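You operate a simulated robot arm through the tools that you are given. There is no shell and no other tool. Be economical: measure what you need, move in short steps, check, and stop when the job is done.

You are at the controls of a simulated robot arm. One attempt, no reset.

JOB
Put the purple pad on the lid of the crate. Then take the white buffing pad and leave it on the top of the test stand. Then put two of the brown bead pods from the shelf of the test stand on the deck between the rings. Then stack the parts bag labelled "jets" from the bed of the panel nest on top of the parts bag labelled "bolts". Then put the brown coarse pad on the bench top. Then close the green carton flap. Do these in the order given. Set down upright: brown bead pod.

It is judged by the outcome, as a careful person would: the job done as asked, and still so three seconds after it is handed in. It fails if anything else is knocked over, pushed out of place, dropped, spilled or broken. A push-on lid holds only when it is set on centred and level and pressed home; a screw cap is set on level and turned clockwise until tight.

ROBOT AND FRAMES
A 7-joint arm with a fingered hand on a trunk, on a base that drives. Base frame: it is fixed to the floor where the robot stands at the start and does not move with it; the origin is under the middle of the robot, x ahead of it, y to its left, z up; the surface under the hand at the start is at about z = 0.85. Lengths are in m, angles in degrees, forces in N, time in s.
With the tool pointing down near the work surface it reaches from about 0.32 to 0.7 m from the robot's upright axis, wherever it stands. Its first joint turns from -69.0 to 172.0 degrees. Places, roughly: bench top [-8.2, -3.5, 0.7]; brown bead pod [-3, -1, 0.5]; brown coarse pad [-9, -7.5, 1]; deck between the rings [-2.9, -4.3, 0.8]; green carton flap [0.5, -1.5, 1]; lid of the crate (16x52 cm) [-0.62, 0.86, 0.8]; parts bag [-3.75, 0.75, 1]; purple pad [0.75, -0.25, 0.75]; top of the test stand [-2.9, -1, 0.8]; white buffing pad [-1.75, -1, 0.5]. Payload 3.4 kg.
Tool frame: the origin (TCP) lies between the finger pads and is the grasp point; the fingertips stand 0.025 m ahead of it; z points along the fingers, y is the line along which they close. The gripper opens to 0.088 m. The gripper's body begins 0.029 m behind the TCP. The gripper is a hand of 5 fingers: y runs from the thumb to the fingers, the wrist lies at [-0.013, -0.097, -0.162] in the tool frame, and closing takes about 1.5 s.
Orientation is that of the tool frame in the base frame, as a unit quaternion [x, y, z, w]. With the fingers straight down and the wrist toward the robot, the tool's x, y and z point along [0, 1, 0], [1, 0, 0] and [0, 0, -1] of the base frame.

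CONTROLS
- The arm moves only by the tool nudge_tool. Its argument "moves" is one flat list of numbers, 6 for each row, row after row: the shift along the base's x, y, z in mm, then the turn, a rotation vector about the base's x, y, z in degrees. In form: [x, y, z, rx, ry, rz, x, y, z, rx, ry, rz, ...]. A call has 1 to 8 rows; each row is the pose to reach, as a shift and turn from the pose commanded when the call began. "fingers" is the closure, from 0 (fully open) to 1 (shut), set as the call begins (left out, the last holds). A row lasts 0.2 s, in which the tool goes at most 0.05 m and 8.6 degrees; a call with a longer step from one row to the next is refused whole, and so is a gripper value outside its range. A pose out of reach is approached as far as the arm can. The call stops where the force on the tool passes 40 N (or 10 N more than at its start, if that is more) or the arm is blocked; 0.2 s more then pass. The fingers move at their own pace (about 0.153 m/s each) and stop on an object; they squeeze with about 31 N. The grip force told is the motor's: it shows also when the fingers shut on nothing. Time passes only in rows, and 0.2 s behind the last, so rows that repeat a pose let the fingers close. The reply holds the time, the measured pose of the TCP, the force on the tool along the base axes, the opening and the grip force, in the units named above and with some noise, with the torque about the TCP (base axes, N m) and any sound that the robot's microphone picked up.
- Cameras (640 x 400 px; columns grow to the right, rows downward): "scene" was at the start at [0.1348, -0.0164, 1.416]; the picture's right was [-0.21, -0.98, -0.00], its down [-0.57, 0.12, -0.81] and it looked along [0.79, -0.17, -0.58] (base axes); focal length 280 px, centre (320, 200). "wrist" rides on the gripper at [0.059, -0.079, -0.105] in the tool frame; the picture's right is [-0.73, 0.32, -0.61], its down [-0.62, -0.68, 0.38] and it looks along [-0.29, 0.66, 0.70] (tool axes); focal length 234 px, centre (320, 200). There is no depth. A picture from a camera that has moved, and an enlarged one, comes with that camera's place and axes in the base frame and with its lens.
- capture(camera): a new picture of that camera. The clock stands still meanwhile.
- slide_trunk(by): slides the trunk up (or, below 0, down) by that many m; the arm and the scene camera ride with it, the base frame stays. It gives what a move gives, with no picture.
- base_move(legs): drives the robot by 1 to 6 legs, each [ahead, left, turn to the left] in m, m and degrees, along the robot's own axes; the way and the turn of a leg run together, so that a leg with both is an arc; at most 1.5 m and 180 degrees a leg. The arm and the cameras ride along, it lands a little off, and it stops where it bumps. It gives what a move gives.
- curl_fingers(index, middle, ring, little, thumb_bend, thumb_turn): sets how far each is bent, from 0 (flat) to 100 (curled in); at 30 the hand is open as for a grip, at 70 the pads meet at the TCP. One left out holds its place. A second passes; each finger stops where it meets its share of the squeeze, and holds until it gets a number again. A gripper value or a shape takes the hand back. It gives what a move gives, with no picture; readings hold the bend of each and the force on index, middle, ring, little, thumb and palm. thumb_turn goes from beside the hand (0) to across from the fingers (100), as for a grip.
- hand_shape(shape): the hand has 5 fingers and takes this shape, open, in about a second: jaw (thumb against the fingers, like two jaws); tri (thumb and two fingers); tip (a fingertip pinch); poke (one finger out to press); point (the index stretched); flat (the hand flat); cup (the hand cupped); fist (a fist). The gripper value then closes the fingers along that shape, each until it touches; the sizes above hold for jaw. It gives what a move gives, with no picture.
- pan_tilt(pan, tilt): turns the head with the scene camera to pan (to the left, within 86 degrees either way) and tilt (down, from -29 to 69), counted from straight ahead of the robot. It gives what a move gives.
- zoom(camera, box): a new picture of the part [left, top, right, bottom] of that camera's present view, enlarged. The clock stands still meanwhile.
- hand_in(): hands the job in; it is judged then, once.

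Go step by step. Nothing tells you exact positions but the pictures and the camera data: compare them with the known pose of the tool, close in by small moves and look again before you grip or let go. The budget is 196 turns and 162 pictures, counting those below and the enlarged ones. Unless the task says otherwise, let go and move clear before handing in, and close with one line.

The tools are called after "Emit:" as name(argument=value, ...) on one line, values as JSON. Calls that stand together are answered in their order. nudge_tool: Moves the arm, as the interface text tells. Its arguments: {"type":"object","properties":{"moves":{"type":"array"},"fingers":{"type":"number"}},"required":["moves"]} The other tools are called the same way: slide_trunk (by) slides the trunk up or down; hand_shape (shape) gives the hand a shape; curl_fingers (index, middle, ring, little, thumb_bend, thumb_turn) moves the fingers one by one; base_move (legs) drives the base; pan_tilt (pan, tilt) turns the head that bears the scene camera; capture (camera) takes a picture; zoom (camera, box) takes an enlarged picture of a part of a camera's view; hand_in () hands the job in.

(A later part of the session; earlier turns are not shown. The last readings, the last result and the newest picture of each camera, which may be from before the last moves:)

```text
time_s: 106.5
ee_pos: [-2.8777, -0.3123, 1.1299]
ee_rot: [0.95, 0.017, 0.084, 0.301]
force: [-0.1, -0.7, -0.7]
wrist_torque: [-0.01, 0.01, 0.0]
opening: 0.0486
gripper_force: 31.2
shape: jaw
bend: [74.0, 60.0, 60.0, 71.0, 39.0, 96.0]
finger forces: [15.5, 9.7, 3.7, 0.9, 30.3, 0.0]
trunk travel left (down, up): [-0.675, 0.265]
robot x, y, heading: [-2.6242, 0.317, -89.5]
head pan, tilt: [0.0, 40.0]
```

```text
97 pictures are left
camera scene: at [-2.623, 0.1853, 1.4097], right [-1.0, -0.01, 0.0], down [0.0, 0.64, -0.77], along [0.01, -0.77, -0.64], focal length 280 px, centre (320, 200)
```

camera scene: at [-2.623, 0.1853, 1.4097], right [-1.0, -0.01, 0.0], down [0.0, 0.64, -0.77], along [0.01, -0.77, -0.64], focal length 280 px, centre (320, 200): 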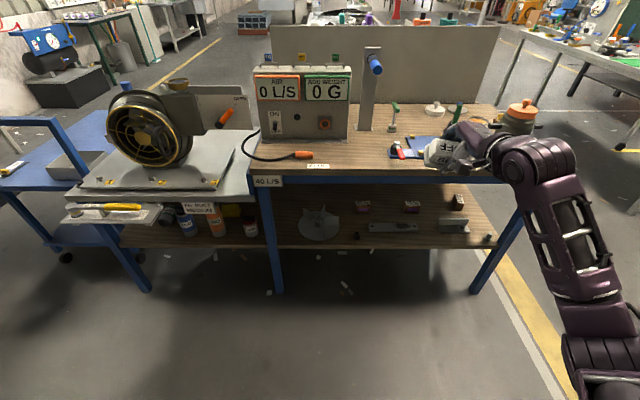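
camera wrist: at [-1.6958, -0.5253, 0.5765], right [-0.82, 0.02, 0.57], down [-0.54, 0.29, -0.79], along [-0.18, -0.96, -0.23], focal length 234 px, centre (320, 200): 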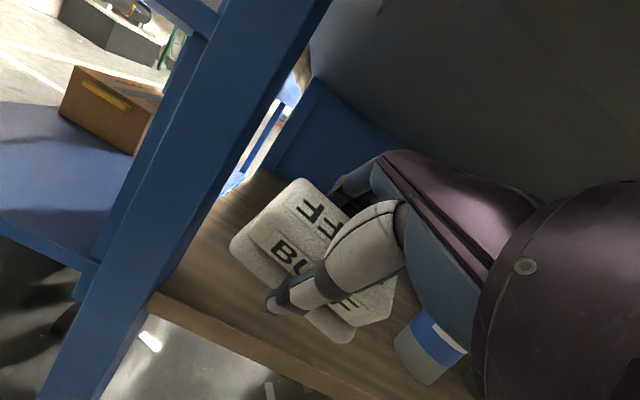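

I see the test stand's top with a free patch between the PLUG label and the blue plate. Zooming to measure it.

Emit:
zoom(camera="scene", box=[240, 90, 460, 220])

Emit:
zoom(camera="scene", box=[280, 180, 500, 290])

Emit:
capture(camera="wrist")

```text
2.91 times, centred on (350, 155) of scene
camera zoom: at [-2.623, 0.1853, 1.4097], right [-1.0, -0.01, 0.0], down [0.0, 0.64, -0.77], along [0.01, -0.77, -0.64], focal length 814 px, centre (233, 331)
```

zoom: 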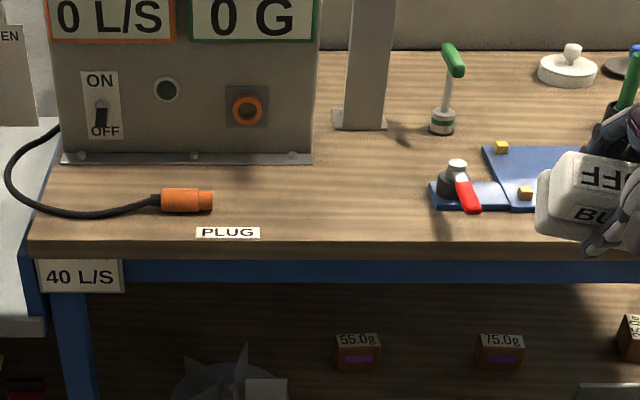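

```text
2.91 times, centred on (390, 235) of scene
camera zoom: at [-2.623, 0.1853, 1.4097], right [-1.0, -0.01, 0.0], down [0.0, 0.64, -0.77], along [0.01, -0.77, -0.64], focal length 814 px, centre (116, 98)
```

zoom: 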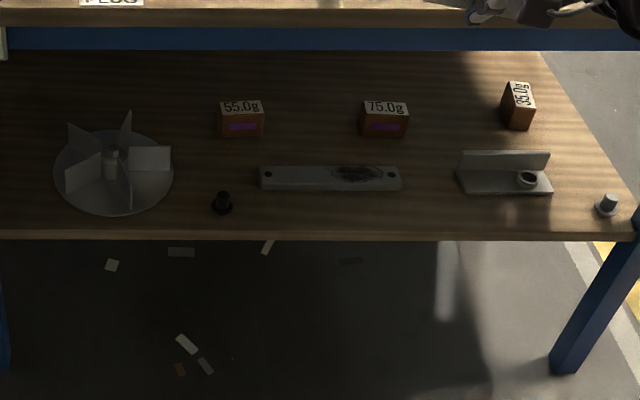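

```text
94 pictures are left
camera wrist: at [-2.8347, -0.1832, 1.1766], right [-0.82, 0.02, 0.57], down [-0.54, 0.29, -0.79], along [-0.18, -0.96, -0.23], focal length 234 px, centre (320, 200)
```

wrist: 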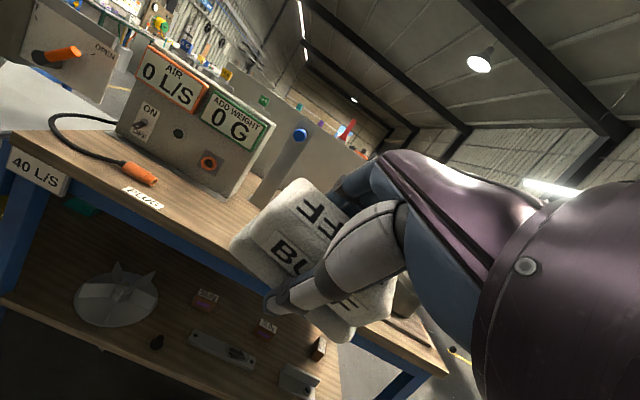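

The stand's top is at z≈0.845 and the free spot is at about (-2.77, -0.80). The three brown pods (55, 75 and 35 g) are on the shelf. I'll level the pad and move over that spot.

Emit:
nudge_tool(moves=[0, 0, 0, 7.5, 0, 0, 0, 0, 0, 15, 0, 0, 0, 0, 0, 22.5, 0, 0, 0, 0, 0, 30, 0, 0, 0, 0, 0, 30, 0, 0])

Emit:
base_move(legs=[[0, 0.105, 0], [0.47, 0, 0]])

Emit:
capture(camera="scene")

Emit:
capture(camera="wrist")

```text
time_s: 107.7
ee_pos: [-2.8777, -0.3113, 1.1281]
ee_rot: [0.995, -0.006, 0.086, 0.043]
force: [0.5, -1.0, 0.3]
wrist_torque: [0.01, -0.01, -0.01]
opening: 0.0485
gripper_force: 30.8
shape: jaw
bend: [74.0, 60.0, 60.0, 71.0, 39.0, 96.0]
finger forces: [15.6, 9.7, 3.7, 0.6, 29.8, 0.0]
trunk travel left (down, up): [-0.675, 0.265]
robot x, y, heading: [-2.6241, 0.3173, -89.6]
head pan, tilt: [0.0, 40.0]
```

```text
time_s: 111.2
ee_pos: [-2.7651, -0.7789, 1.1293]
ee_rot: [0.995, -0.001, 0.086, 0.044]
force: [0.3, 0.6, -0.8]
wrist_torque: [0.04, -0.01, -0.02]
opening: 0.0482
gripper_force: 30.9
shape: jaw
bend: [74.0, 60.0, 60.0, 71.0, 39.0, 96.0]
finger forces: [15.6, 9.7, 3.5, 0.6, 29.8, 0.0]
trunk travel left (down, up): [-0.675, 0.265]
robot x, y, heading: [-2.5191, -0.1453, -88.8]
head pan, tilt: [0.0, 40.0]
```

```text
93 pictures are left
camera scene: at [-2.5152, -0.2799, 1.4097], right [-1.0, -0.02, 0.0], down [-0.01, 0.64, -0.77], along [0.01, -0.77, -0.64], focal length 280 px, centre (320, 200)
```

scene: 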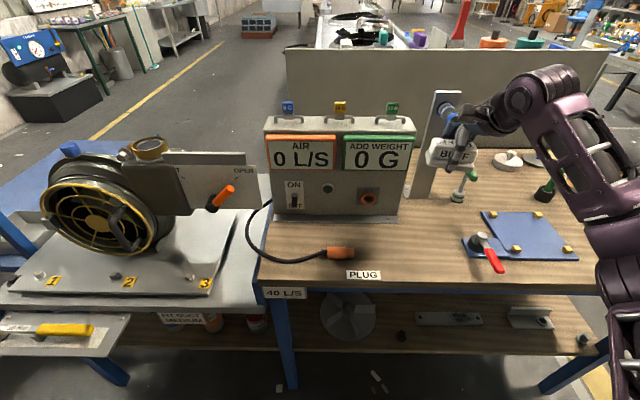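

```text
92 pictures are left
camera wrist: at [-2.7236, -0.6915, 1.2351], right [-0.82, -0.27, 0.5], down [-0.54, 0.64, -0.54], along [-0.17, -0.72, -0.68], focal length 234 px, centre (320, 200)
```

wrist: 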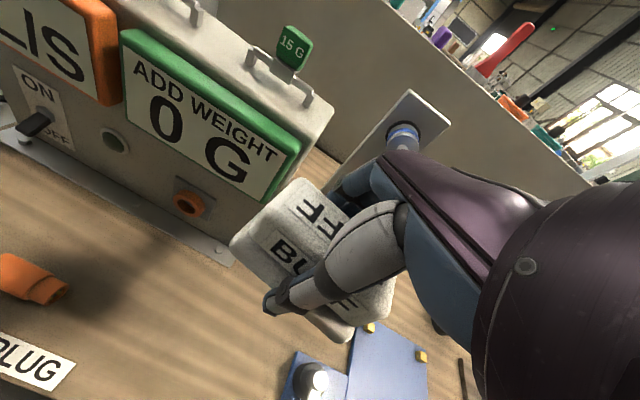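

It's above the free spot. I'll lower toward the top and check.

Emit:
nudge_tool(moves=[-4, 2, -45, 0, 0, 0, -8, 4, -90, 0, 0, 0, -12, 4, -135, 0, 0, 0, -12, 4, -180, 0, 0, 0, -12, 4, -215, 0, 0, 0])

Emit:
zoom(camera="scene", box=[300, 150, 520, 300])

Emit:
capture(camera="wrist")

```text
time_s: 112.5
ee_pos: [-2.7796, -0.7765, 0.9164]
ee_rot: [0.995, -0.001, 0.086, 0.044]
force: [-0.6, -0.2, 0.0]
wrist_torque: [0.01, 0.0, -0.03]
opening: 0.0481
gripper_force: 31.0
shape: jaw
bend: [74.0, 60.0, 60.0, 71.0, 39.0, 96.0]
finger forces: [15.5, 9.6, 3.6, 0.5, 29.5, 0.1]
trunk travel left (down, up): [-0.675, 0.265]
robot x, y, heading: [-2.5138, -0.1464, -89.3]
head pan, tilt: [0.0, 40.0]
```

```text
2.67 times, centred on (410, 225) of scene
camera zoom: at [-2.5154, -0.28, 1.4097], right [-1.0, -0.02, 0.0], down [-0.01, 0.64, -0.77], along [0.01, -0.77, -0.64], focal length 746 px, centre (80, 133)
```

zoom: 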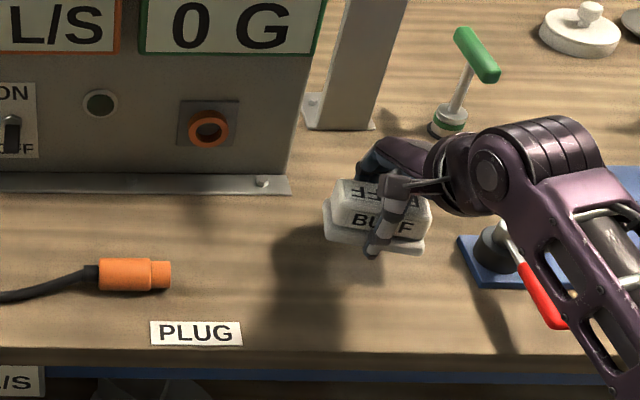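

```text
90 pictures are left
camera wrist: at [-2.7378, -0.6874, 1.0215], right [-0.82, -0.27, 0.5], down [-0.54, 0.64, -0.54], along [-0.17, -0.72, -0.68], focal length 234 px, centre (320, 200)
```

wrist: 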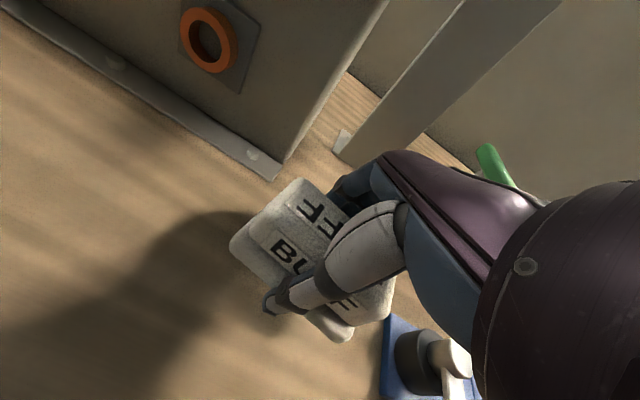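

The spot is clear. I'll do the final slow descent to contact.

Emit:
nudge_tool(moves=[4, 0, -20, 0, 0, 0, 6, 0, -32, 0, 0, 0, 6, 0, -38, 0, 0, 0, 6, 0, -42, 0, 0, 0, 6, 0, -46, 0, 0, 0, 6, 0, -49, 0, 0, 0])

```text
time_s: 113.8
ee_pos: [-2.7713, -0.7778, 0.8788]
ee_rot: [0.995, -0.002, 0.088, 0.056]
force: [-0.4, 5.5, 17.9]
wrist_torque: [0.77, 0.08, 0.01]
opening: 0.0475
gripper_force: 30.5
shape: jaw
bend: [74.0, 61.0, 62.0, 71.0, 39.0, 94.0]
finger forces: [13.7, 9.1, 3.3, 0.5, 42.7, 0.0]
trunk travel left (down, up): [-0.675, 0.265]
robot x, y, heading: [-2.5156, -0.1469, -89.0]
head pan, tilt: [0.0, 40.0]
stopped in row 6: the force on the tool passed its limit at 44 N (the readings are from after the stop); the commanded pose is now the measured one
```

It's in contact. I'll release and lift.

Emit:
nudge_tool(moves=[0, 0, 2, 0, 0, 0, 0, 0, 2, 0, 0, 0, 0, 0, 2, 0, 0, 0, 0, 0, 2, 0, 0, 0, 0, 0, 2, 0, 0, 0, 0, 0, 2, 0, 0, 0], fingers=0)

Emit:
nudge_tool(moves=[0, 0, 20, 0, 0, 0, 0, 0, 60, 0, 0, 0, 0, 0, 105, 0, 0, 0, 0, 0, 150, 0, 0, 0, 0, 0, 195, 0, 0, 0, 0, 0, 240, 0, 0, 0])

Emit:
zoom(camera="scene", box=[300, 150, 520, 300])

```text
time_s: 115.2
ee_pos: [-2.7711, -0.7778, 0.8775]
ee_rot: [0.995, -0.002, 0.087, 0.052]
force: [1.9, -1.8, 5.2]
wrist_torque: [0.23, -0.05, -0.06]
opening: 0.0868
gripper_force: 0.0
shape: jaw
bend: [30.0, 30.0, 30.0, 30.0, 32.0, 96.0]
finger forces: [0.0, 0.1, 0.0, 0.1, 5.3, 0.1]
trunk travel left (down, up): [-0.675, 0.265]
robot x, y, heading: [-2.5148, -0.1456, -89.1]
head pan, tilt: [0.0, 40.0]
```

```text
time_s: 116.6
ee_pos: [-2.7722, -0.7765, 1.1192]
ee_rot: [0.995, -0.002, 0.088, 0.05]
force: [-0.2, 9.4, -10.2]
wrist_torque: [0.35, -0.31, -0.23]
opening: 0.0879
gripper_force: 0.0
shape: jaw
bend: [30.0, 30.0, 44.0, 32.0, 30.0, 97.0]
finger forces: [0.1, 0.0, 8.8, 3.4, 0.0, 0.1]
trunk travel left (down, up): [-0.675, 0.265]
robot x, y, heading: [-2.5156, -0.1477, -89.0]
head pan, tilt: [0.0, 40.0]
```

```text
2.67 times, centred on (410, 225) of scene
camera zoom: at [-2.5162, -0.2762, 1.4097], right [-1.0, -0.02, 0.0], down [-0.01, 0.64, -0.77], along [0.01, -0.77, -0.64], focal length 746 px, centre (80, 133)
```

zoom: 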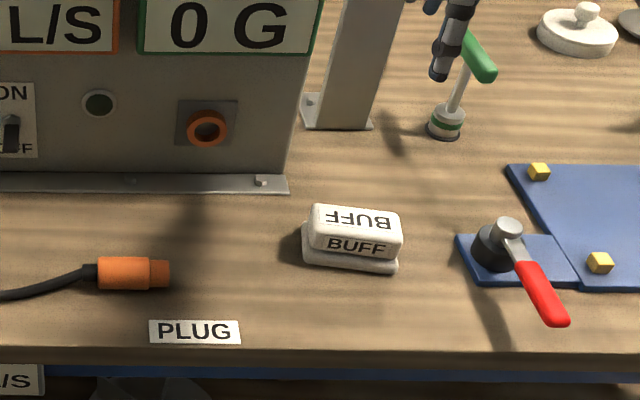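

The BUFF pad is down properly. But two fingers report contact with something above, so I'll look before moving again.

Emit:
capture(camera="scene")

Emit:
capture(camera="wrist")

```text
88 pictures are left
camera scene: at [-2.5162, -0.2762, 1.4097], right [-1.0, -0.02, 0.0], down [-0.01, 0.64, -0.77], along [0.01, -0.77, -0.64], focal length 280 px, centre (320, 200)
```

scene: 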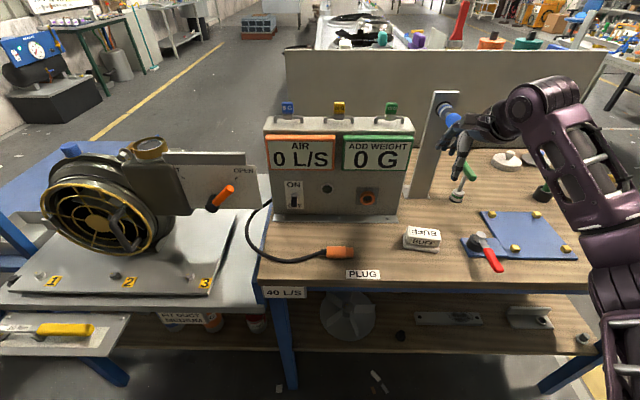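

```text
87 pictures are left
camera wrist: at [-2.7312, -0.6872, 1.2236], right [-0.82, -0.26, 0.5], down [-0.54, 0.64, -0.55], along [-0.17, -0.73, -0.67], focal length 234 px, centre (320, 200)
```

wrist: 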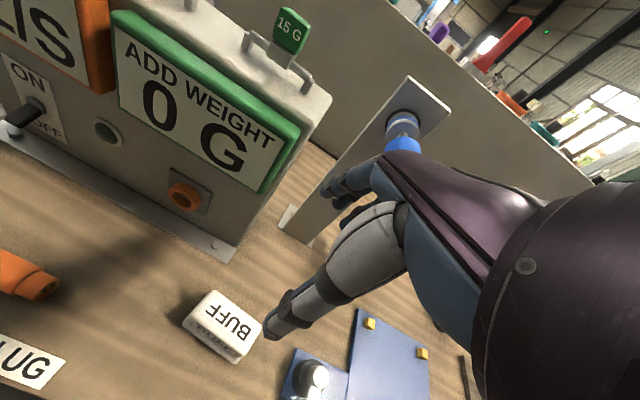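

The fingers are under the blue knob on the post. I'll lower 30 mm to free them, then draw back toward me.

Emit:
nudge_tool(moves=[0, 0, -20, 0, 0, 0, 0, 0, -40, 0, 0, 0, 0, 30, -45, 0, 0, 0, 0, 70, -45, 0, 0, 0, 0, 110, -45, 0, 0, 0, 0, 150, -45, 0, 0, 0])

Emit:
capture(camera="scene")

```text
time_s: 118.0
ee_pos: [-2.7705, -0.6247, 1.0728]
ee_rot: [0.995, -0.001, 0.088, 0.052]
force: [0.2, 1.2, 0.5]
wrist_torque: [0.0, -0.03, 0.02]
opening: 0.0875
gripper_force: 0.1
shape: jaw
bend: [30.0, 30.0, 30.0, 30.0, 30.0, 97.0]
finger forces: [0.0, 0.0, 0.0, 0.1, 0.0, 0.0]
trunk travel left (down, up): [-0.675, 0.265]
robot x, y, heading: [-2.519, -0.1446, -88.9]
head pan, tilt: [0.0, 40.0]
```

```text
86 pictures are left
camera scene: at [-2.5158, -0.2774, 1.4099], right [-1.0, -0.02, 0.0], down [-0.01, 0.64, -0.77], along [0.01, -0.77, -0.64], focal length 280 px, centre (320, 200)
```

scene: 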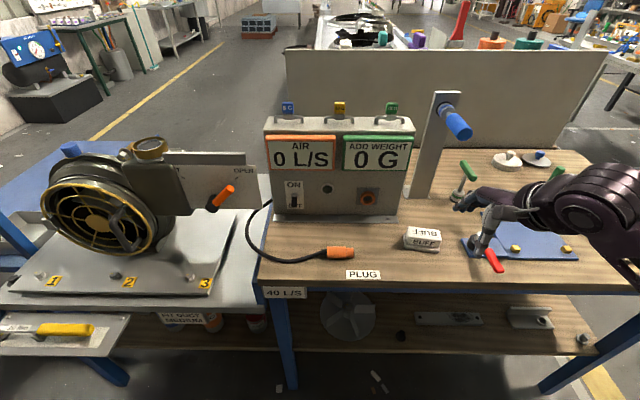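

The hand is clear, the BUFF pad is well placed, and the knob is undisturbed. Now I'll go back to stand SHORT up again.

Emit:
base_move(legs=[[-0.45, 0, 0], [0, 1.03, 0]])

Emit:
slide_trunk(by=-0.4)

Emit:
slide_trunk(by=-0.15)

Emit:
pan_tilt(pan=-20, tilt=25)

Emit:
capture(camera="scene")

```text
time_s: 125.5
ee_pos: [-1.7758, -0.176, 1.073]
ee_rot: [0.995, -0.011, 0.087, 0.053]
force: [-0.3, -0.5, -0.5]
wrist_torque: [0.0, 0.0, 0.0]
opening: 0.0881
gripper_force: 0.0
shape: jaw
bend: [30.0, 30.0, 30.0, 30.0, 30.0, 97.0]
finger forces: [0.0, 0.0, 0.1, 0.1, 0.1, 0.0]
trunk travel left (down, up): [-0.675, 0.265]
robot x, y, heading: [-1.5139, 0.3002, -90.1]
head pan, tilt: [0.0, 40.0]
```

```text
time_s: 129.3
ee_pos: [-1.7753, -0.1759, 0.6723]
ee_rot: [0.995, -0.01, 0.087, 0.052]
force: [-0.5, -0.2, 0.7]
wrist_torque: [0.0, 0.0, 0.0]
opening: 0.0878
gripper_force: 0.2
shape: jaw
bend: [30.0, 30.0, 30.0, 30.0, 30.0, 97.0]
finger forces: [0.0, 0.1, 0.1, 0.0, 0.1, 0.0]
trunk travel left (down, up): [-0.275, 0.665]
robot x, y, heading: [-1.5126, 0.2994, -90.2]
head pan, tilt: [0.0, 40.0]
```

```text
time_s: 131.1
ee_pos: [-1.7755, -0.1755, 0.5233]
ee_rot: [0.995, -0.01, 0.086, 0.053]
force: [0.4, 0.2, -0.3]
wrist_torque: [0.0, -0.03, 0.02]
opening: 0.0879
gripper_force: 0.1
shape: jaw
bend: [30.0, 30.0, 30.0, 30.0, 30.0, 97.0]
finger forces: [0.0, 0.0, 0.1, 0.0, 0.0, 0.0]
trunk travel left (down, up): [-0.125, 0.815]
robot x, y, heading: [-1.5118, 0.3022, -90.2]
head pan, tilt: [0.0, 40.0]
```

```text
time_s: 131.9
ee_pos: [-1.7767, -0.1747, 0.5217]
ee_rot: [0.995, -0.01, 0.087, 0.053]
force: [-0.4, -0.5, 0.1]
wrist_torque: [0.01, -0.04, 0.0]
opening: 0.0881
gripper_force: 0.1
shape: jaw
bend: [30.0, 30.0, 30.0, 30.0, 30.0, 97.0]
finger forces: [0.0, 0.1, 0.0, 0.1, 0.0, 0.0]
trunk travel left (down, up): [-0.125, 0.815]
robot x, y, heading: [-1.5143, 0.3008, -90.2]
head pan, tilt: [-20.0, 25.0]
```

```text
85 pictures are left
camera scene: at [-1.546, 0.1667, 0.883], right [-0.94, 0.34, 0.0], down [0.14, 0.4, -0.91], along [-0.31, -0.85, -0.42], focal length 280 px, centre (320, 200)
```

scene: 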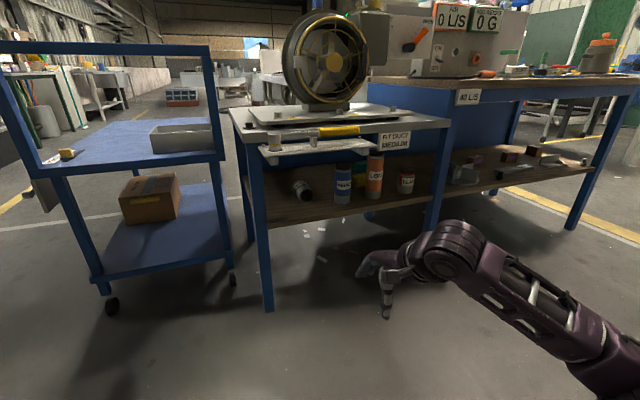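

Now a close look at the lying SHORT duct from here.

Emit:
zoom(camera="scene", box=[240, 140, 400, 220])

Emit:
capture(camera="wrist")

```text
4.00 times, centred on (320, 180) of scene
camera zoom: at [-1.546, 0.1667, 0.883], right [-0.94, 0.34, 0.0], down [0.14, 0.4, -0.91], along [-0.31, -0.85, -0.42], focal length 1119 px, centre (320, 280)
```

zoom: 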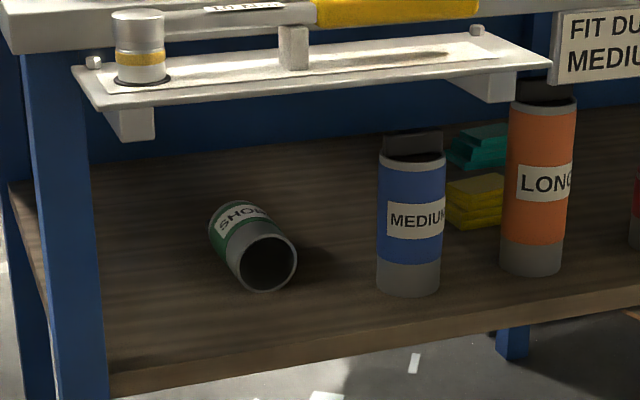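

```text
83 pictures are left
camera wrist: at [-1.733, -0.0871, 0.6272], right [-0.83, -0.25, 0.5], down [-0.53, 0.64, -0.55], along [-0.19, -0.72, -0.66], focal length 234 px, centre (320, 200)
```

wrist: 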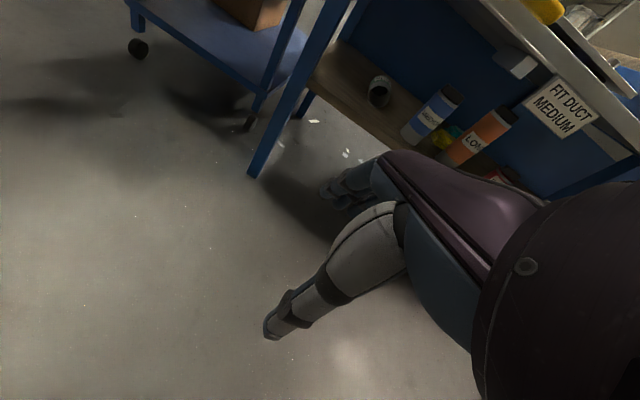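

SHORT lies with its axis along y at x≈-1.841, its bottom toward me at y≈-0.80, z≈0.433. I'll turn the hand so the fingers close sideways, take the duct from above, and pitch the hand forward to stand it up.

Emit:
nudge_tool(moves=[0, 0, 0, 3, 5, 0.5, 0, 0, 0, 6.1, 10, 1.1])

Emit:
nudge_tool(moves=[0, 0, 5, 0, 0, -8, 0, 0, 10, 0, 0, -16, 0, 0, 15, 0, 0, -24, 0, 0, 20, 0, 0, -32, 0, 0, 25, 0, 0, -40, 0, 0, 30, 0, 0, -48, 0, 0, 35, 0, 0, -56, 0, 0, 40, 0, 0, -64])

Emit:
nudge_tool(moves=[0, 0, 0, 0, 0, -8, 0, 0, 0, 0, 0, -16, 0, 0, 0, 0, 0, -24, 0, 0, 0, 0, 0, -26, 0, 0, 0, 0, 0, -26])

Emit:
capture(camera="scene")

```text
time_s: 132.5
ee_pos: [-1.7762, -0.174, 0.523]
ee_rot: [1.0, -0.002, -0.001, 0.0]
force: [0.4, -0.3, 0.2]
wrist_torque: [0.04, -0.01, 0.02]
opening: 0.0877
gripper_force: 0.1
shape: jaw
bend: [30.0, 30.0, 30.0, 30.0, 30.0, 97.0]
finger forces: [0.1, 0.0, 0.0, 0.0, 0.0, 0.0]
trunk travel left (down, up): [-0.125, 0.815]
robot x, y, heading: [-1.5126, 0.3008, -89.9]
head pan, tilt: [-20.0, 25.0]
```

```text
time_s: 134.3
ee_pos: [-1.7769, -0.1754, 0.562]
ee_rot: [0.847, -0.532, 0.0, -0.001]
force: [-0.3, -0.1, 0.9]
wrist_torque: [0.0, 0.03, -0.01]
opening: 0.0877
gripper_force: 0.0
shape: jaw
bend: [30.0, 30.0, 30.0, 30.0, 30.0, 97.0]
finger forces: [0.0, 0.1, 0.1, 0.0, 0.0, 0.1]
trunk travel left (down, up): [-0.125, 0.815]
robot x, y, heading: [-1.5108, 0.302, -89.8]
head pan, tilt: [-20.0, 25.0]
```

```text
time_s: 135.5
ee_pos: [-1.7388, -0.1922, 0.5121]
ee_rot: [0.712, -0.702, 0.018, -0.003]
force: [-0.9, 0.3, -0.1]
wrist_torque: [0.01, -0.01, -0.01]
opening: 0.0878
gripper_force: 0.1
shape: jaw
bend: [30.0, 30.0, 30.0, 30.0, 30.0, 97.0]
finger forces: [0.0, 0.0, 0.0, 0.0, 0.0, 0.0]
out of reach, approached as far as the arm can: row 1, 2, 3, 4, 5
trunk travel left (down, up): [-0.125, 0.815]
robot x, y, heading: [-1.5127, 0.299, -90.3]
head pan, tilt: [-20.0, 25.0]
```

```text
82 pictures are left
camera scene: at [-1.546, 0.1668, 0.883], right [-0.94, 0.34, 0.0], down [0.14, 0.4, -0.91], along [-0.31, -0.85, -0.42], focal length 280 px, centre (320, 200)
```

scene: 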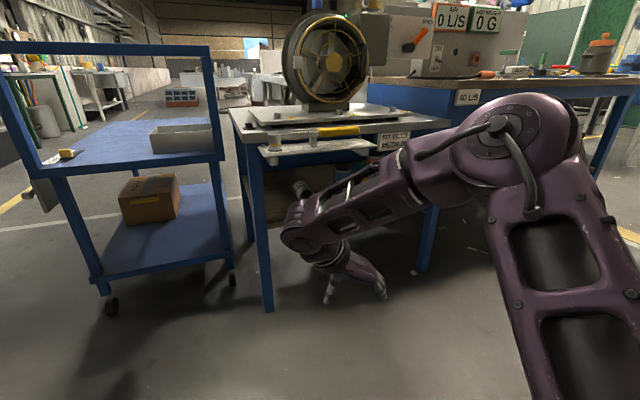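

Turning the full 90° is out of reach, but about 60° was fine. The closing hand can align the duct itself. I'll rehearse the 60° pose at the needed reach, still in free air.

Emit:
nudge_tool(moves=[0, -20, 0, 0, 0, 8, 0, -45, 0, 0, 0, 16, 0, -70, 0, 0, 0, 24, 0, -95, 0, 0, 0, 30, 0, -120, 0, 0, 0, 30, 0, -145, 0, 0, 0, 30, 0, -145, 0, 0, 0, 30])

Emit:
capture(camera="scene")

```text
time_s: 137.1
ee_pos: [-1.7401, -0.3398, 0.5134]
ee_rot: [0.866, -0.5, -0.001, -0.001]
force: [-0.2, 0.3, -0.4]
wrist_torque: [0.0, -0.01, 0.01]
opening: 0.0878
gripper_force: 0.0
shape: jaw
bend: [30.0, 30.0, 30.0, 30.0, 30.0, 97.0]
finger forces: [0.0, 0.0, 0.0, 0.0, 0.1, 0.1]
trunk travel left (down, up): [-0.125, 0.815]
robot x, y, heading: [-1.512, 0.299, -90.2]
head pan, tilt: [-20.0, 25.0]
```

```text
81 pictures are left
camera scene: at [-1.5461, 0.1666, 0.883], right [-0.94, 0.34, 0.0], down [0.15, 0.4, -0.91], along [-0.31, -0.85, -0.42], focal length 280 px, centre (320, 200)
```

scene: 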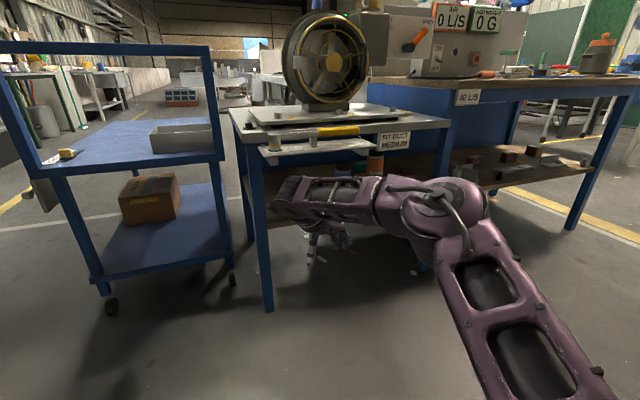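

That pose brings the forearm across the other ducts, so it won't do. Instead I'll try a "handshake" pose: hand pointing forward and down, fingers closing sideways. It can take the duct from its near end and lever it up. Rehearsing it here.

Emit:
nudge_tool(moves=[0, 5, 5, -8, 0, 0, 0, 10, 10, -16, 0, 0, 0, 15, 15, -24, 0, 0, 0, 20, 15, -32, 0, 0, 0, 20, 15, -40, 0, 0, 0, 20, 15, -48, 0, 0, 0, 20, 15, -50, 0, 0])

Emit:
nudge_tool(moves=[-15, 0, 0, 0, -6, -5, -30, 0, 0, 0, -12, -10, -50, 0, 0, 0, -18, -15, -60, 0, 0, 0, -23, -19, -60, 0, 0, 0, -23, -19])

Emit:
capture(camera="scene")

```text
time_s: 138.7
ee_pos: [-1.7387, -0.3185, 0.529]
ee_rot: [0.785, -0.454, 0.212, 0.365]
force: [0.1, 0.2, -0.4]
wrist_torque: [-0.01, 0.02, 0.0]
opening: 0.0878
gripper_force: 0.1
shape: jaw
bend: [30.0, 30.0, 30.0, 30.0, 30.0, 97.0]
finger forces: [0.1, 0.0, 0.0, 0.1, 0.0, 0.1]
trunk travel left (down, up): [-0.125, 0.815]
robot x, y, heading: [-1.5131, 0.3031, -89.9]
head pan, tilt: [-20.0, 25.0]
```

```text
time_s: 139.9
ee_pos: [-1.7985, -0.32, 0.5295]
ee_rot: [0.642, -0.64, 0.301, 0.296]
force: [0.2, -0.9, 0.2]
wrist_torque: [-0.01, 0.04, 0.01]
opening: 0.0878
gripper_force: 0.1
shape: jaw
bend: [30.0, 30.0, 30.0, 30.0, 30.0, 97.0]
finger forces: [0.1, 0.0, 0.0, 0.1, 0.0, 0.0]
trunk travel left (down, up): [-0.125, 0.815]
robot x, y, heading: [-1.5109, 0.3001, -90.1]
head pan, tilt: [-20.0, 25.0]
```

```text
80 pictures are left
camera scene: at [-1.5461, 0.1667, 0.883], right [-0.94, 0.34, 0.0], down [0.15, 0.4, -0.91], along [-0.31, -0.85, -0.42], focal length 280 px, centre (320, 200)
```

scene: 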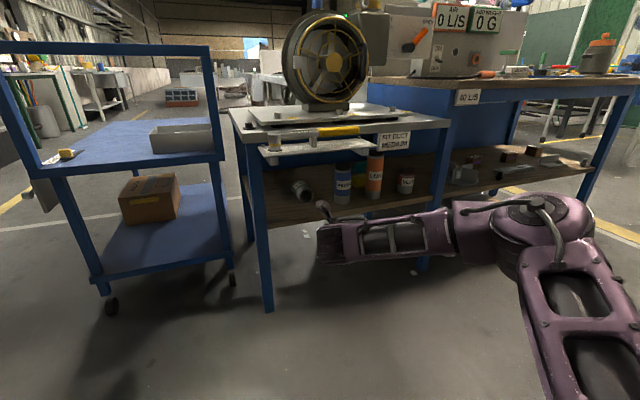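

The pose is reachable, though the elbow swings out. I'll stretch further forward and see whether the arm straightens.

Emit:
nudge_tool(moves=[0, -30, 0, 0, 0, 0, 0, -60, 0, 0, 0, 0, 0, -90, 0, 0, 0, 0, 0, -120, 0, 0, 0, 0, 0, -120, 0, 0, 0, 0])

Emit:
capture(camera="scene")

```text
time_s: 141.1
ee_pos: [-1.7981, -0.4375, 0.5288]
ee_rot: [0.642, -0.64, 0.3, 0.297]
force: [1.0, 0.2, -0.1]
wrist_torque: [-0.01, -0.01, -0.02]
opening: 0.0879
gripper_force: 0.1
shape: jaw
bend: [30.0, 30.0, 30.0, 30.0, 30.0, 97.0]
finger forces: [0.0, 0.1, 0.1, 0.0, 0.1, 0.0]
trunk travel left (down, up): [-0.125, 0.815]
robot x, y, heading: [-1.5144, 0.2996, -89.8]
head pan, tilt: [-20.0, 25.0]
```

```text
79 pictures are left
camera scene: at [-1.5461, 0.1666, 0.883], right [-0.94, 0.34, 0.0], down [0.15, 0.4, -0.91], along [-0.31, -0.85, -0.42], focal length 280 px, centre (320, 200)
```

scene: 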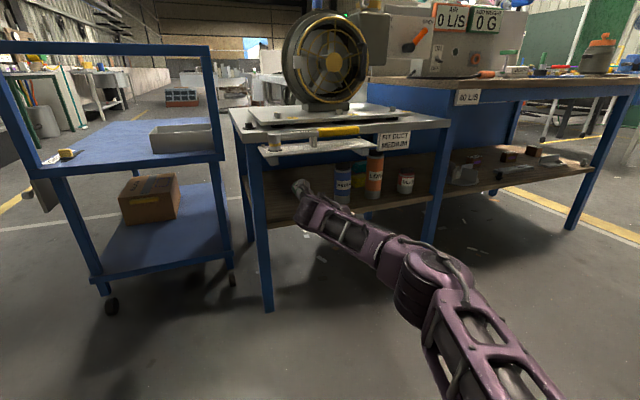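

The stretched handshake pose has the forearm almost straight, so it works. I'll lower a bit, shift into line with SHORT, and drive in partway.

Emit:
nudge_tool(moves=[0, 0, -28, 0, 0, 0, 0, 0, -28, 0, 0, 0])

Emit:
base_move(legs=[[0, -0.045, 0], [0.29, 0, 0]])

Emit:
zoom(camera="scene", box=[200, 60, 440, 240])

Emit:
capture(camera="wrist")

```text
time_s: 141.7
ee_pos: [-1.7979, -0.4375, 0.5004]
ee_rot: [0.642, -0.64, 0.3, 0.298]
force: [0.7, 0.9, -0.1]
wrist_torque: [-0.01, 0.02, -0.02]
opening: 0.0879
gripper_force: 0.0
shape: jaw
bend: [30.0, 30.0, 30.0, 30.0, 30.0, 97.0]
finger forces: [0.1, 0.0, 0.0, 0.0, 0.0, 0.0]
trunk travel left (down, up): [-0.125, 0.815]
robot x, y, heading: [-1.5139, 0.3015, -89.9]
head pan, tilt: [-20.0, 25.0]
```

```text
time_s: 144.2
ee_pos: [-1.8393, -0.7312, 0.5012]
ee_rot: [0.643, -0.638, 0.3, 0.297]
force: [0.7, 0.3, -0.3]
wrist_torque: [-0.01, -0.01, 0.03]
opening: 0.0879
gripper_force: 0.1
shape: jaw
bend: [30.0, 30.0, 30.0, 30.0, 30.0, 97.0]
finger forces: [0.1, 0.0, 0.1, 0.0, 0.1, 0.1]
trunk travel left (down, up): [-0.125, 0.815]
robot x, y, heading: [-1.5563, 0.011, -89.9]
head pan, tilt: [-20.0, 25.0]
```

```text
2.22 times, centred on (320, 150) of scene
camera zoom: at [-1.5898, -0.1253, 0.883], right [-0.94, 0.34, 0.0], down [0.14, 0.4, -0.91], along [-0.31, -0.85, -0.42], focal length 621 px, centre (320, 311)
```

zoom: 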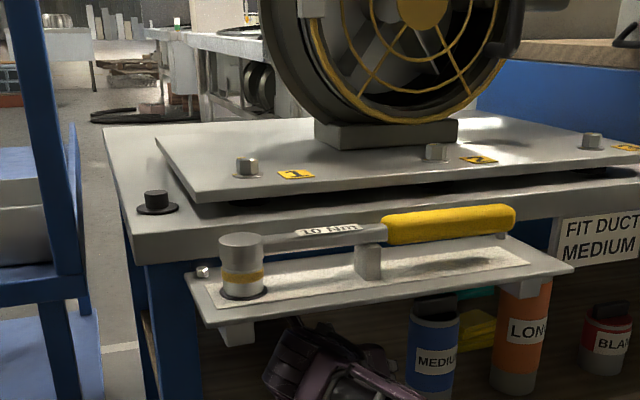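

```text
77 pictures are left
camera wrist: at [-1.7604, -0.688, 0.6134], right [-0.33, 0.93, -0.17], down [0.68, 0.11, -0.72], along [-0.65, -0.35, -0.67], focal length 234 px, centre (320, 200)
```

wrist: 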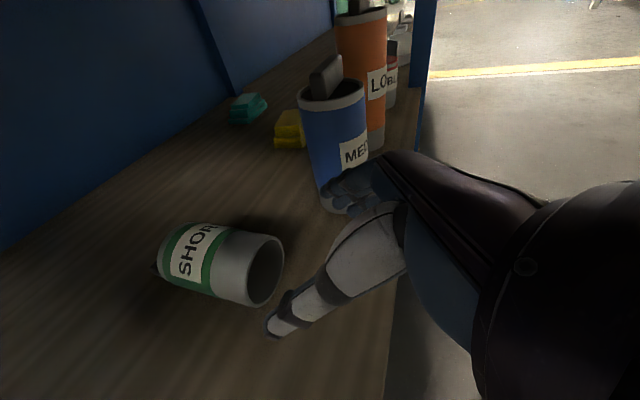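

SHORT is clearly in view: its axis runs from (-1.837, -0.804) to (-1.826, -0.915). I'll drive in over it and then lower the open hand around it.

Emit:
base_move(legs=[[0.13, 0.006, 0]])

Emit:
capture(camera="wrist")

```text
time_s: 145.5
ee_pos: [-1.8333, -0.8571, 0.5022]
ee_rot: [0.644, -0.638, 0.3, 0.297]
force: [-0.2, 0.0, 0.3]
wrist_torque: [0.0, -0.01, 0.0]
opening: 0.0877
gripper_force: 0.1
shape: jaw
bend: [30.0, 30.0, 30.0, 30.0, 30.0, 97.0]
finger forces: [0.0, 0.0, 0.0, 0.0, 0.0, 0.1]
trunk travel left (down, up): [-0.125, 0.815]
robot x, y, heading: [-1.55, -0.1182, -89.9]
head pan, tilt: [-20.0, 25.0]
```

```text
76 pictures are left
camera wrist: at [-1.7543, -0.8148, 0.6134], right [-0.33, 0.93, -0.17], down [0.68, 0.11, -0.72], along [-0.65, -0.35, -0.67], focal length 234 px, centre (320, 200)
```

wrist: 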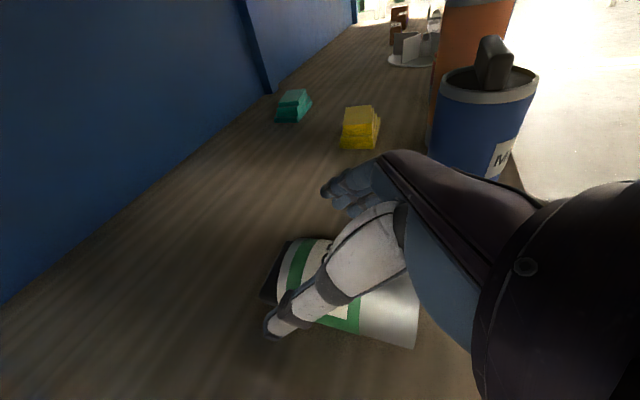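

The hand straddles the duct. I'll lower and check contact.

Emit:
nudge_tool(moves=[0, 0, -20, 0, 0, 0, 0, 0, -40, 0, 0, 0, 0, 0, -54, 0, 0, 0, 0, 0, -60, 0, 0, 0])

Emit:
capture(camera="wrist")

```text
time_s: 146.5
ee_pos: [-1.8335, -0.8579, 0.44]
ee_rot: [0.643, -0.639, 0.3, 0.297]
force: [1.2, 0.9, 1.7]
wrist_torque: [0.08, 0.01, -0.05]
opening: 0.0879
gripper_force: 0.1
shape: jaw
bend: [30.0, 30.0, 30.0, 30.0, 30.0, 97.0]
finger forces: [0.0, 0.1, 0.1, 0.4, 1.9, 0.9]
trunk travel left (down, up): [-0.125, 0.815]
robot x, y, heading: [-1.5509, -0.1167, -89.9]
head pan, tilt: [-20.0, 25.0]
```

```text
75 pictures are left
camera wrist: at [-1.7539, -0.8149, 0.553], right [-0.33, 0.93, -0.17], down [0.68, 0.11, -0.72], along [-0.65, -0.35, -0.67], focal length 234 px, centre (320, 200)
```

wrist: 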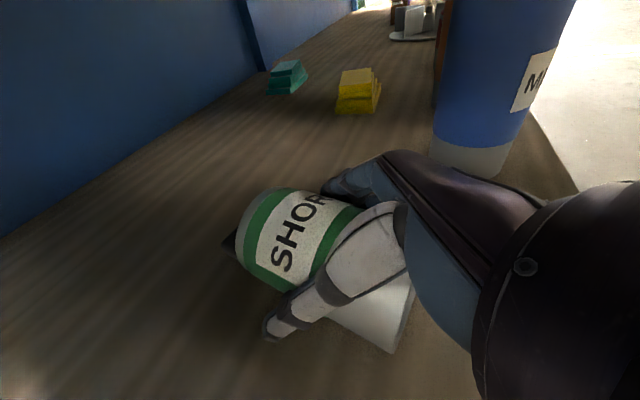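

It's nicely straddled. Closing.

Emit:
nudge_tool(moves=[0, 0, 0, 0, 0, 0, 0, 0, 0, 0, 0, 0, 0, 0, 0, 0, 0, 0, 0, 0, 0, 0, 0, 0, 0, 0, 0, 0, 0, 0, 0, 0, 0, 0, 0, 0, 0, 0, 0, 0, 0, 0], fingers=1)

Emit:
nudge_tool(moves=[0, 0, 10, 0, 0, 0, 0, 0, 20, -6, 0, 0, 0, 0, 30, -14, 0, 0, 0, 0, 35, -20, 0, 0, 0, 0, 35, -20, 0, 0])

Emit:
capture(camera="wrist")

```text
time_s: 148.1
ee_pos: [-1.8331, -0.8577, 0.4406]
ee_rot: [0.643, -0.639, 0.301, 0.297]
force: [-1.6, 0.2, 1.0]
wrist_torque: [0.18, 0.06, 0.01]
opening: 0.0655
gripper_force: 31.1
shape: jaw
bend: [28.0, 42.0, 43.0, 34.0, 44.0, 96.0]
finger forces: [14.8, 10.0, 3.9, 5.7, 35.9, 1.8]
trunk travel left (down, up): [-0.125, 0.815]
robot x, y, heading: [-1.5501, -0.1186, -89.5]
head pan, tilt: [-20.0, 25.0]
```

```text
time_s: 149.3
ee_pos: [-1.8335, -0.8574, 0.4768]
ee_rot: [0.582, -0.577, 0.407, 0.404]
force: [-0.3, 0.3, -2.0]
wrist_torque: [0.04, 0.0, 0.02]
opening: 0.0649
gripper_force: 31.2
shape: jaw
bend: [28.0, 42.0, 44.0, 46.0, 44.0, 96.0]
finger forces: [14.3, 10.1, 4.2, 2.6, 32.4, 1.5]
trunk travel left (down, up): [-0.125, 0.815]
robot x, y, heading: [-1.553, -0.1159, -89.8]
head pan, tilt: [-20.0, 25.0]
```

```text
74 pictures are left
camera wrist: at [-1.7543, -0.7789, 0.5666], right [-0.33, 0.82, -0.47], down [0.68, -0.14, -0.72], along [-0.65, -0.56, -0.51], focal length 234 px, centre (320, 200)
```

wrist: 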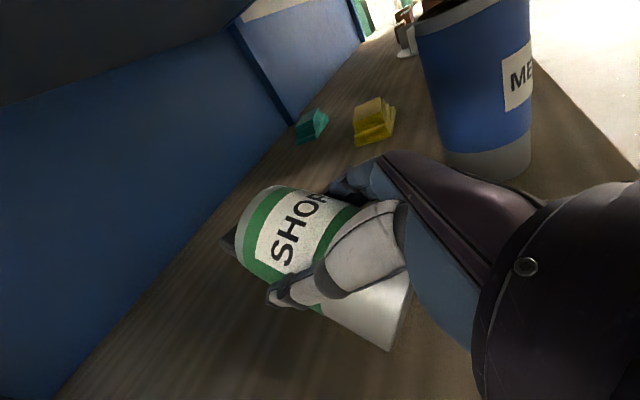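

The grip holds. To finish upright on this shelf I need a steeper grip, so I'll set it back down, open, tilt the hand steeper, and regrip.

Emit:
nudge_tool(moves=[0, 0, -6, 7, 0, 0, 0, 0, -15, 14, 0, 0, 0, 0, -27, 20, 0, 0, 0, 0, -35, 20, 0, 0, 0, 0, -35, 20, 0, 0])

Emit:
nudge_tool(moves=[0, 0, 0, 0, 0, 0, 0, 0, 0, 0, 0, 0, 0, 0, 0, 0, 0, 0, 0, 0, 0, 0, 0, 0], fingers=0)

Emit:
nudge_tool(moves=[0, -5, 4, 7, 0, 0, 0, -10, 6, 14, 0, 0, 0, -15, 8, 21, 0, 0, 0, -18, 8, 27, 0, 0, 0, -18, 6, 27, 0, 0])

Emit:
capture(camera="wrist")

```text
time_s: 150.5
ee_pos: [-1.8333, -0.8572, 0.4419]
ee_rot: [0.643, -0.638, 0.301, 0.298]
force: [-1.1, -0.9, 3.2]
wrist_torque: [0.29, 0.08, 0.08]
opening: 0.0649
gripper_force: 31.2
shape: jaw
bend: [28.0, 42.0, 44.0, 43.0, 44.0, 96.0]
finger forces: [14.3, 10.0, 4.2, 4.3, 33.4, 1.9]
trunk travel left (down, up): [-0.125, 0.815]
robot x, y, heading: [-1.5492, -0.1164, -90.0]
head pan, tilt: [-20.0, 25.0]
```

```text
time_s: 151.5
ee_pos: [-1.8324, -0.8573, 0.4406]
ee_rot: [0.643, -0.638, 0.301, 0.297]
force: [1.1, 0.1, 1.0]
wrist_torque: [0.06, 0.01, -0.05]
opening: 0.0878
gripper_force: 0.0
shape: jaw
bend: [30.0, 30.0, 30.0, 30.0, 30.0, 97.0]
finger forces: [0.1, 0.0, 0.1, 0.3, 1.4, 0.3]
trunk travel left (down, up): [-0.125, 0.815]
robot x, y, heading: [-1.5545, -0.1202, -89.9]
head pan, tilt: [-20.0, 25.0]
```

```text
time_s: 152.7
ee_pos: [-1.8357, -0.8333, 0.4455]
ee_rot: [0.695, -0.691, 0.143, 0.139]
force: [0.2, 0.3, 1.1]
wrist_torque: [0.01, 0.0, -0.06]
opening: 0.0878
gripper_force: 0.0
shape: jaw
bend: [30.0, 30.0, 30.0, 30.0, 30.0, 97.0]
finger forces: [0.1, 0.0, 0.0, 0.0, 0.6, 0.0]
out of reach, approached as far as the arm can: row 2, 3, 4, 5
trunk travel left (down, up): [-0.125, 0.815]
robot x, y, heading: [-1.5491, -0.1167, -89.8]
head pan, tilt: [-20.0, 25.0]
```

```text
73 pictures are left
camera wrist: at [-1.7569, -0.8462, 0.566], right [-0.33, 0.9, 0.27], down [0.68, 0.43, -0.59], along [-0.65, -0.01, -0.76], focal length 234 px, centre (320, 200)
```

wrist: 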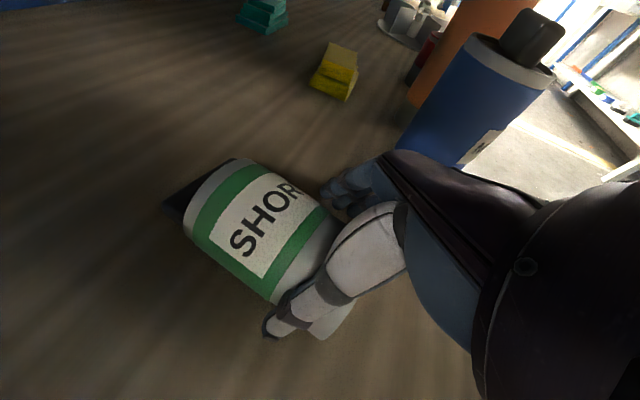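

The steep pose is reached, just short in y. I'll drive 4 cm forward and grip.

Emit:
base_move(legs=[[0.04, 0, 0]])

Emit:
nudge_tool(moves=[0, 0, 0, 0, 0, 0, 0, 0, 0, 0, 0, 0, 0, 0, 0, 0, 0, 0, 0, 0, 0, 0, 0, 0, 0, 0, 0, 0, 0, 0, 0, 0, 0, 0, 0, 0, 0, 0, 0, 0, 0, 0], fingers=1)

Emit:
capture(camera="wrist")

```text
time_s: 153.6
ee_pos: [-1.837, -0.874, 0.4464]
ee_rot: [0.694, -0.692, 0.143, 0.139]
force: [0.1, -0.2, 1.0]
wrist_torque: [0.0, 0.01, 0.06]
opening: 0.0878
gripper_force: 0.1
shape: jaw
bend: [30.0, 30.0, 30.0, 30.0, 30.0, 97.0]
finger forces: [0.0, 0.1, 0.0, 0.0, 0.1, 0.0]
trunk travel left (down, up): [-0.125, 0.815]
robot x, y, heading: [-1.5485, -0.1636, -90.1]
head pan, tilt: [-20.0, 25.0]
```

```text
time_s: 155.2
ee_pos: [-1.8372, -0.8727, 0.4459]
ee_rot: [0.695, -0.691, 0.143, 0.139]
force: [-0.8, 0.3, -0.9]
wrist_torque: [-0.01, 0.0, -0.01]
opening: 0.0584
gripper_force: 30.8
shape: jaw
bend: [28.0, 43.0, 42.0, 42.0, 55.0, 99.0]
finger forces: [15.1, 8.7, 3.8, 0.0, 28.1, 0.0]
trunk travel left (down, up): [-0.125, 0.815]
robot x, y, heading: [-1.5535, -0.1586, -90.1]
head pan, tilt: [-20.0, 25.0]
```

```text
72 pictures are left
camera wrist: at [-1.7586, -0.8865, 0.5655], right [-0.33, 0.9, 0.27], down [0.68, 0.43, -0.59], along [-0.65, -0.01, -0.76], focal length 234 px, centre (320, 200)
```

wrist: 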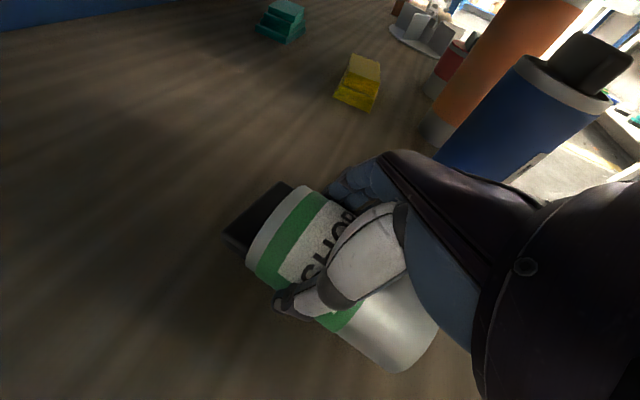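

It's gripped near mid-body. I'll raise it and pitch the hand forward step by step to bring the duct upright.

Emit:
nudge_tool(moves=[0, 0, 10, -7, 0, 0, 0, 0, 20, -15, 0, 0, 0, 0, 27, -23, 0, 0, 0, 0, 33, -31, 0, 0, 0, 0, 38, -39, 0, 0, 0, 0, 42, -47, 0, 0, 0, 0, 44, -55, 0, 0, 0, 0, 45, -63, 0, 0])

Emit:
capture(camera="wrist")

```text
time_s: 157.0
ee_pos: [-1.8385, -0.8734, 0.4901]
ee_rot: [0.518, -0.514, 0.485, 0.481]
force: [0.9, -0.4, -3.0]
wrist_torque: [0.04, 0.02, 0.01]
opening: 0.058
gripper_force: 31.0
shape: jaw
bend: [28.0, 43.0, 42.0, 42.0, 55.0, 99.0]
finger forces: [14.9, 8.5, 4.1, 0.1, 27.9, 0.1]
trunk travel left (down, up): [-0.125, 0.815]
robot x, y, heading: [-1.5492, -0.1545, -89.9]
head pan, tilt: [-20.0, 25.0]
```

```text
71 pictures are left
camera wrist: at [-1.759, -0.7722, 0.5558], right [-0.33, 0.65, -0.68], down [0.68, -0.34, -0.65], along [-0.65, -0.68, -0.34], focal length 234 px, centre (320, 200)
```

wrist: 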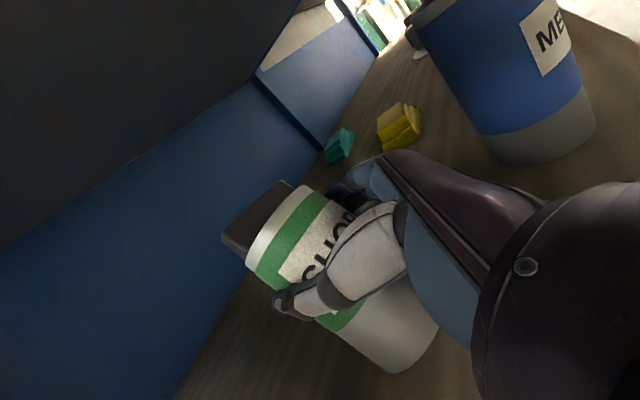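

It's at about 63° now. I'll back up so it stands over its original spot, then pitch the last part.

Emit:
base_move(legs=[[-0.09, 0.0, 0]])

Emit:
nudge_tool(moves=[0, 0, 0, -8, 0, 0, 0, 0, 0, -16, 0, 0, 0, 0, 0, -22, 0, 0, 0, 0, 0, -22, 0, 0])

Emit:
capture(camera="wrist")

Emit:
zoom(camera="scene", box=[240, 100, 420, 240])

```text
time_s: 158.1
ee_pos: [-1.8374, -0.7829, 0.4907]
ee_rot: [0.52, -0.515, 0.484, 0.48]
force: [0.7, 0.3, -2.6]
wrist_torque: [0.03, 0.0, 0.0]
opening: 0.0581
gripper_force: 31.0
shape: jaw
bend: [28.0, 43.0, 42.0, 42.0, 55.0, 99.0]
finger forces: [14.9, 8.6, 4.1, 0.1, 27.9, 0.0]
trunk travel left (down, up): [-0.125, 0.815]
robot x, y, heading: [-1.5511, -0.0723, -90.0]
head pan, tilt: [-20.0, 25.0]
```

```text
time_s: 159.1
ee_pos: [-1.838, -0.7838, 0.4892]
ee_rot: [0.467, -0.461, 0.536, 0.532]
force: [0.5, -0.1, -2.9]
wrist_torque: [0.08, 0.02, -0.02]
opening: 0.0579
gripper_force: 30.5
shape: jaw
bend: [28.0, 43.0, 42.0, 42.0, 55.0, 99.0]
finger forces: [14.9, 8.5, 3.9, 0.1, 27.8, 0.0]
out of reach, approached as far as the arm can: row 2, 3, 4
trunk travel left (down, up): [-0.125, 0.815]
robot x, y, heading: [-1.5523, -0.0657, -89.8]
head pan, tilt: [-20.0, 25.0]
```

```text
70 pictures are left
camera wrist: at [-1.7582, -0.6717, 0.533], right [-0.33, 0.5, -0.8], down [0.68, -0.46, -0.57], along [-0.65, -0.73, -0.19], focal length 234 px, centre (320, 200)
```

wrist: 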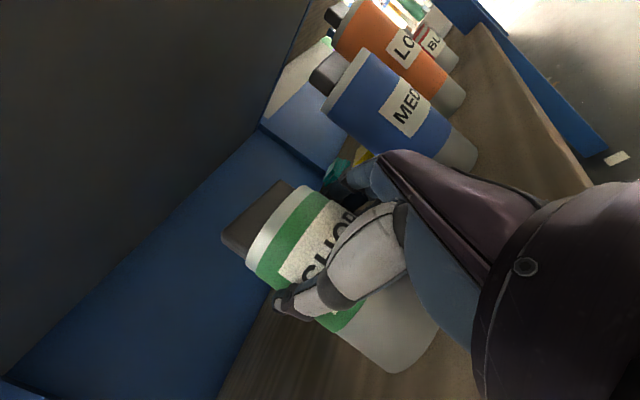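

```text
2.86 times, centred on (330, 170) of scene
camera zoom: at [-1.5839, -0.2033, 0.8829], right [-0.94, 0.34, 0.0], down [0.14, 0.4, -0.91], along [-0.31, -0.85, -0.42], focal length 799 px, centre (291, 286)
```

zoom: 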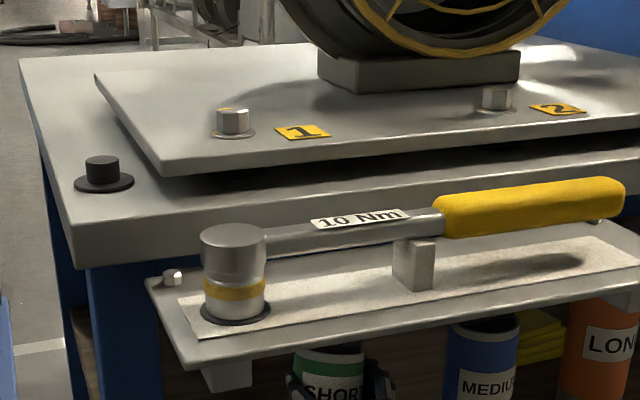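

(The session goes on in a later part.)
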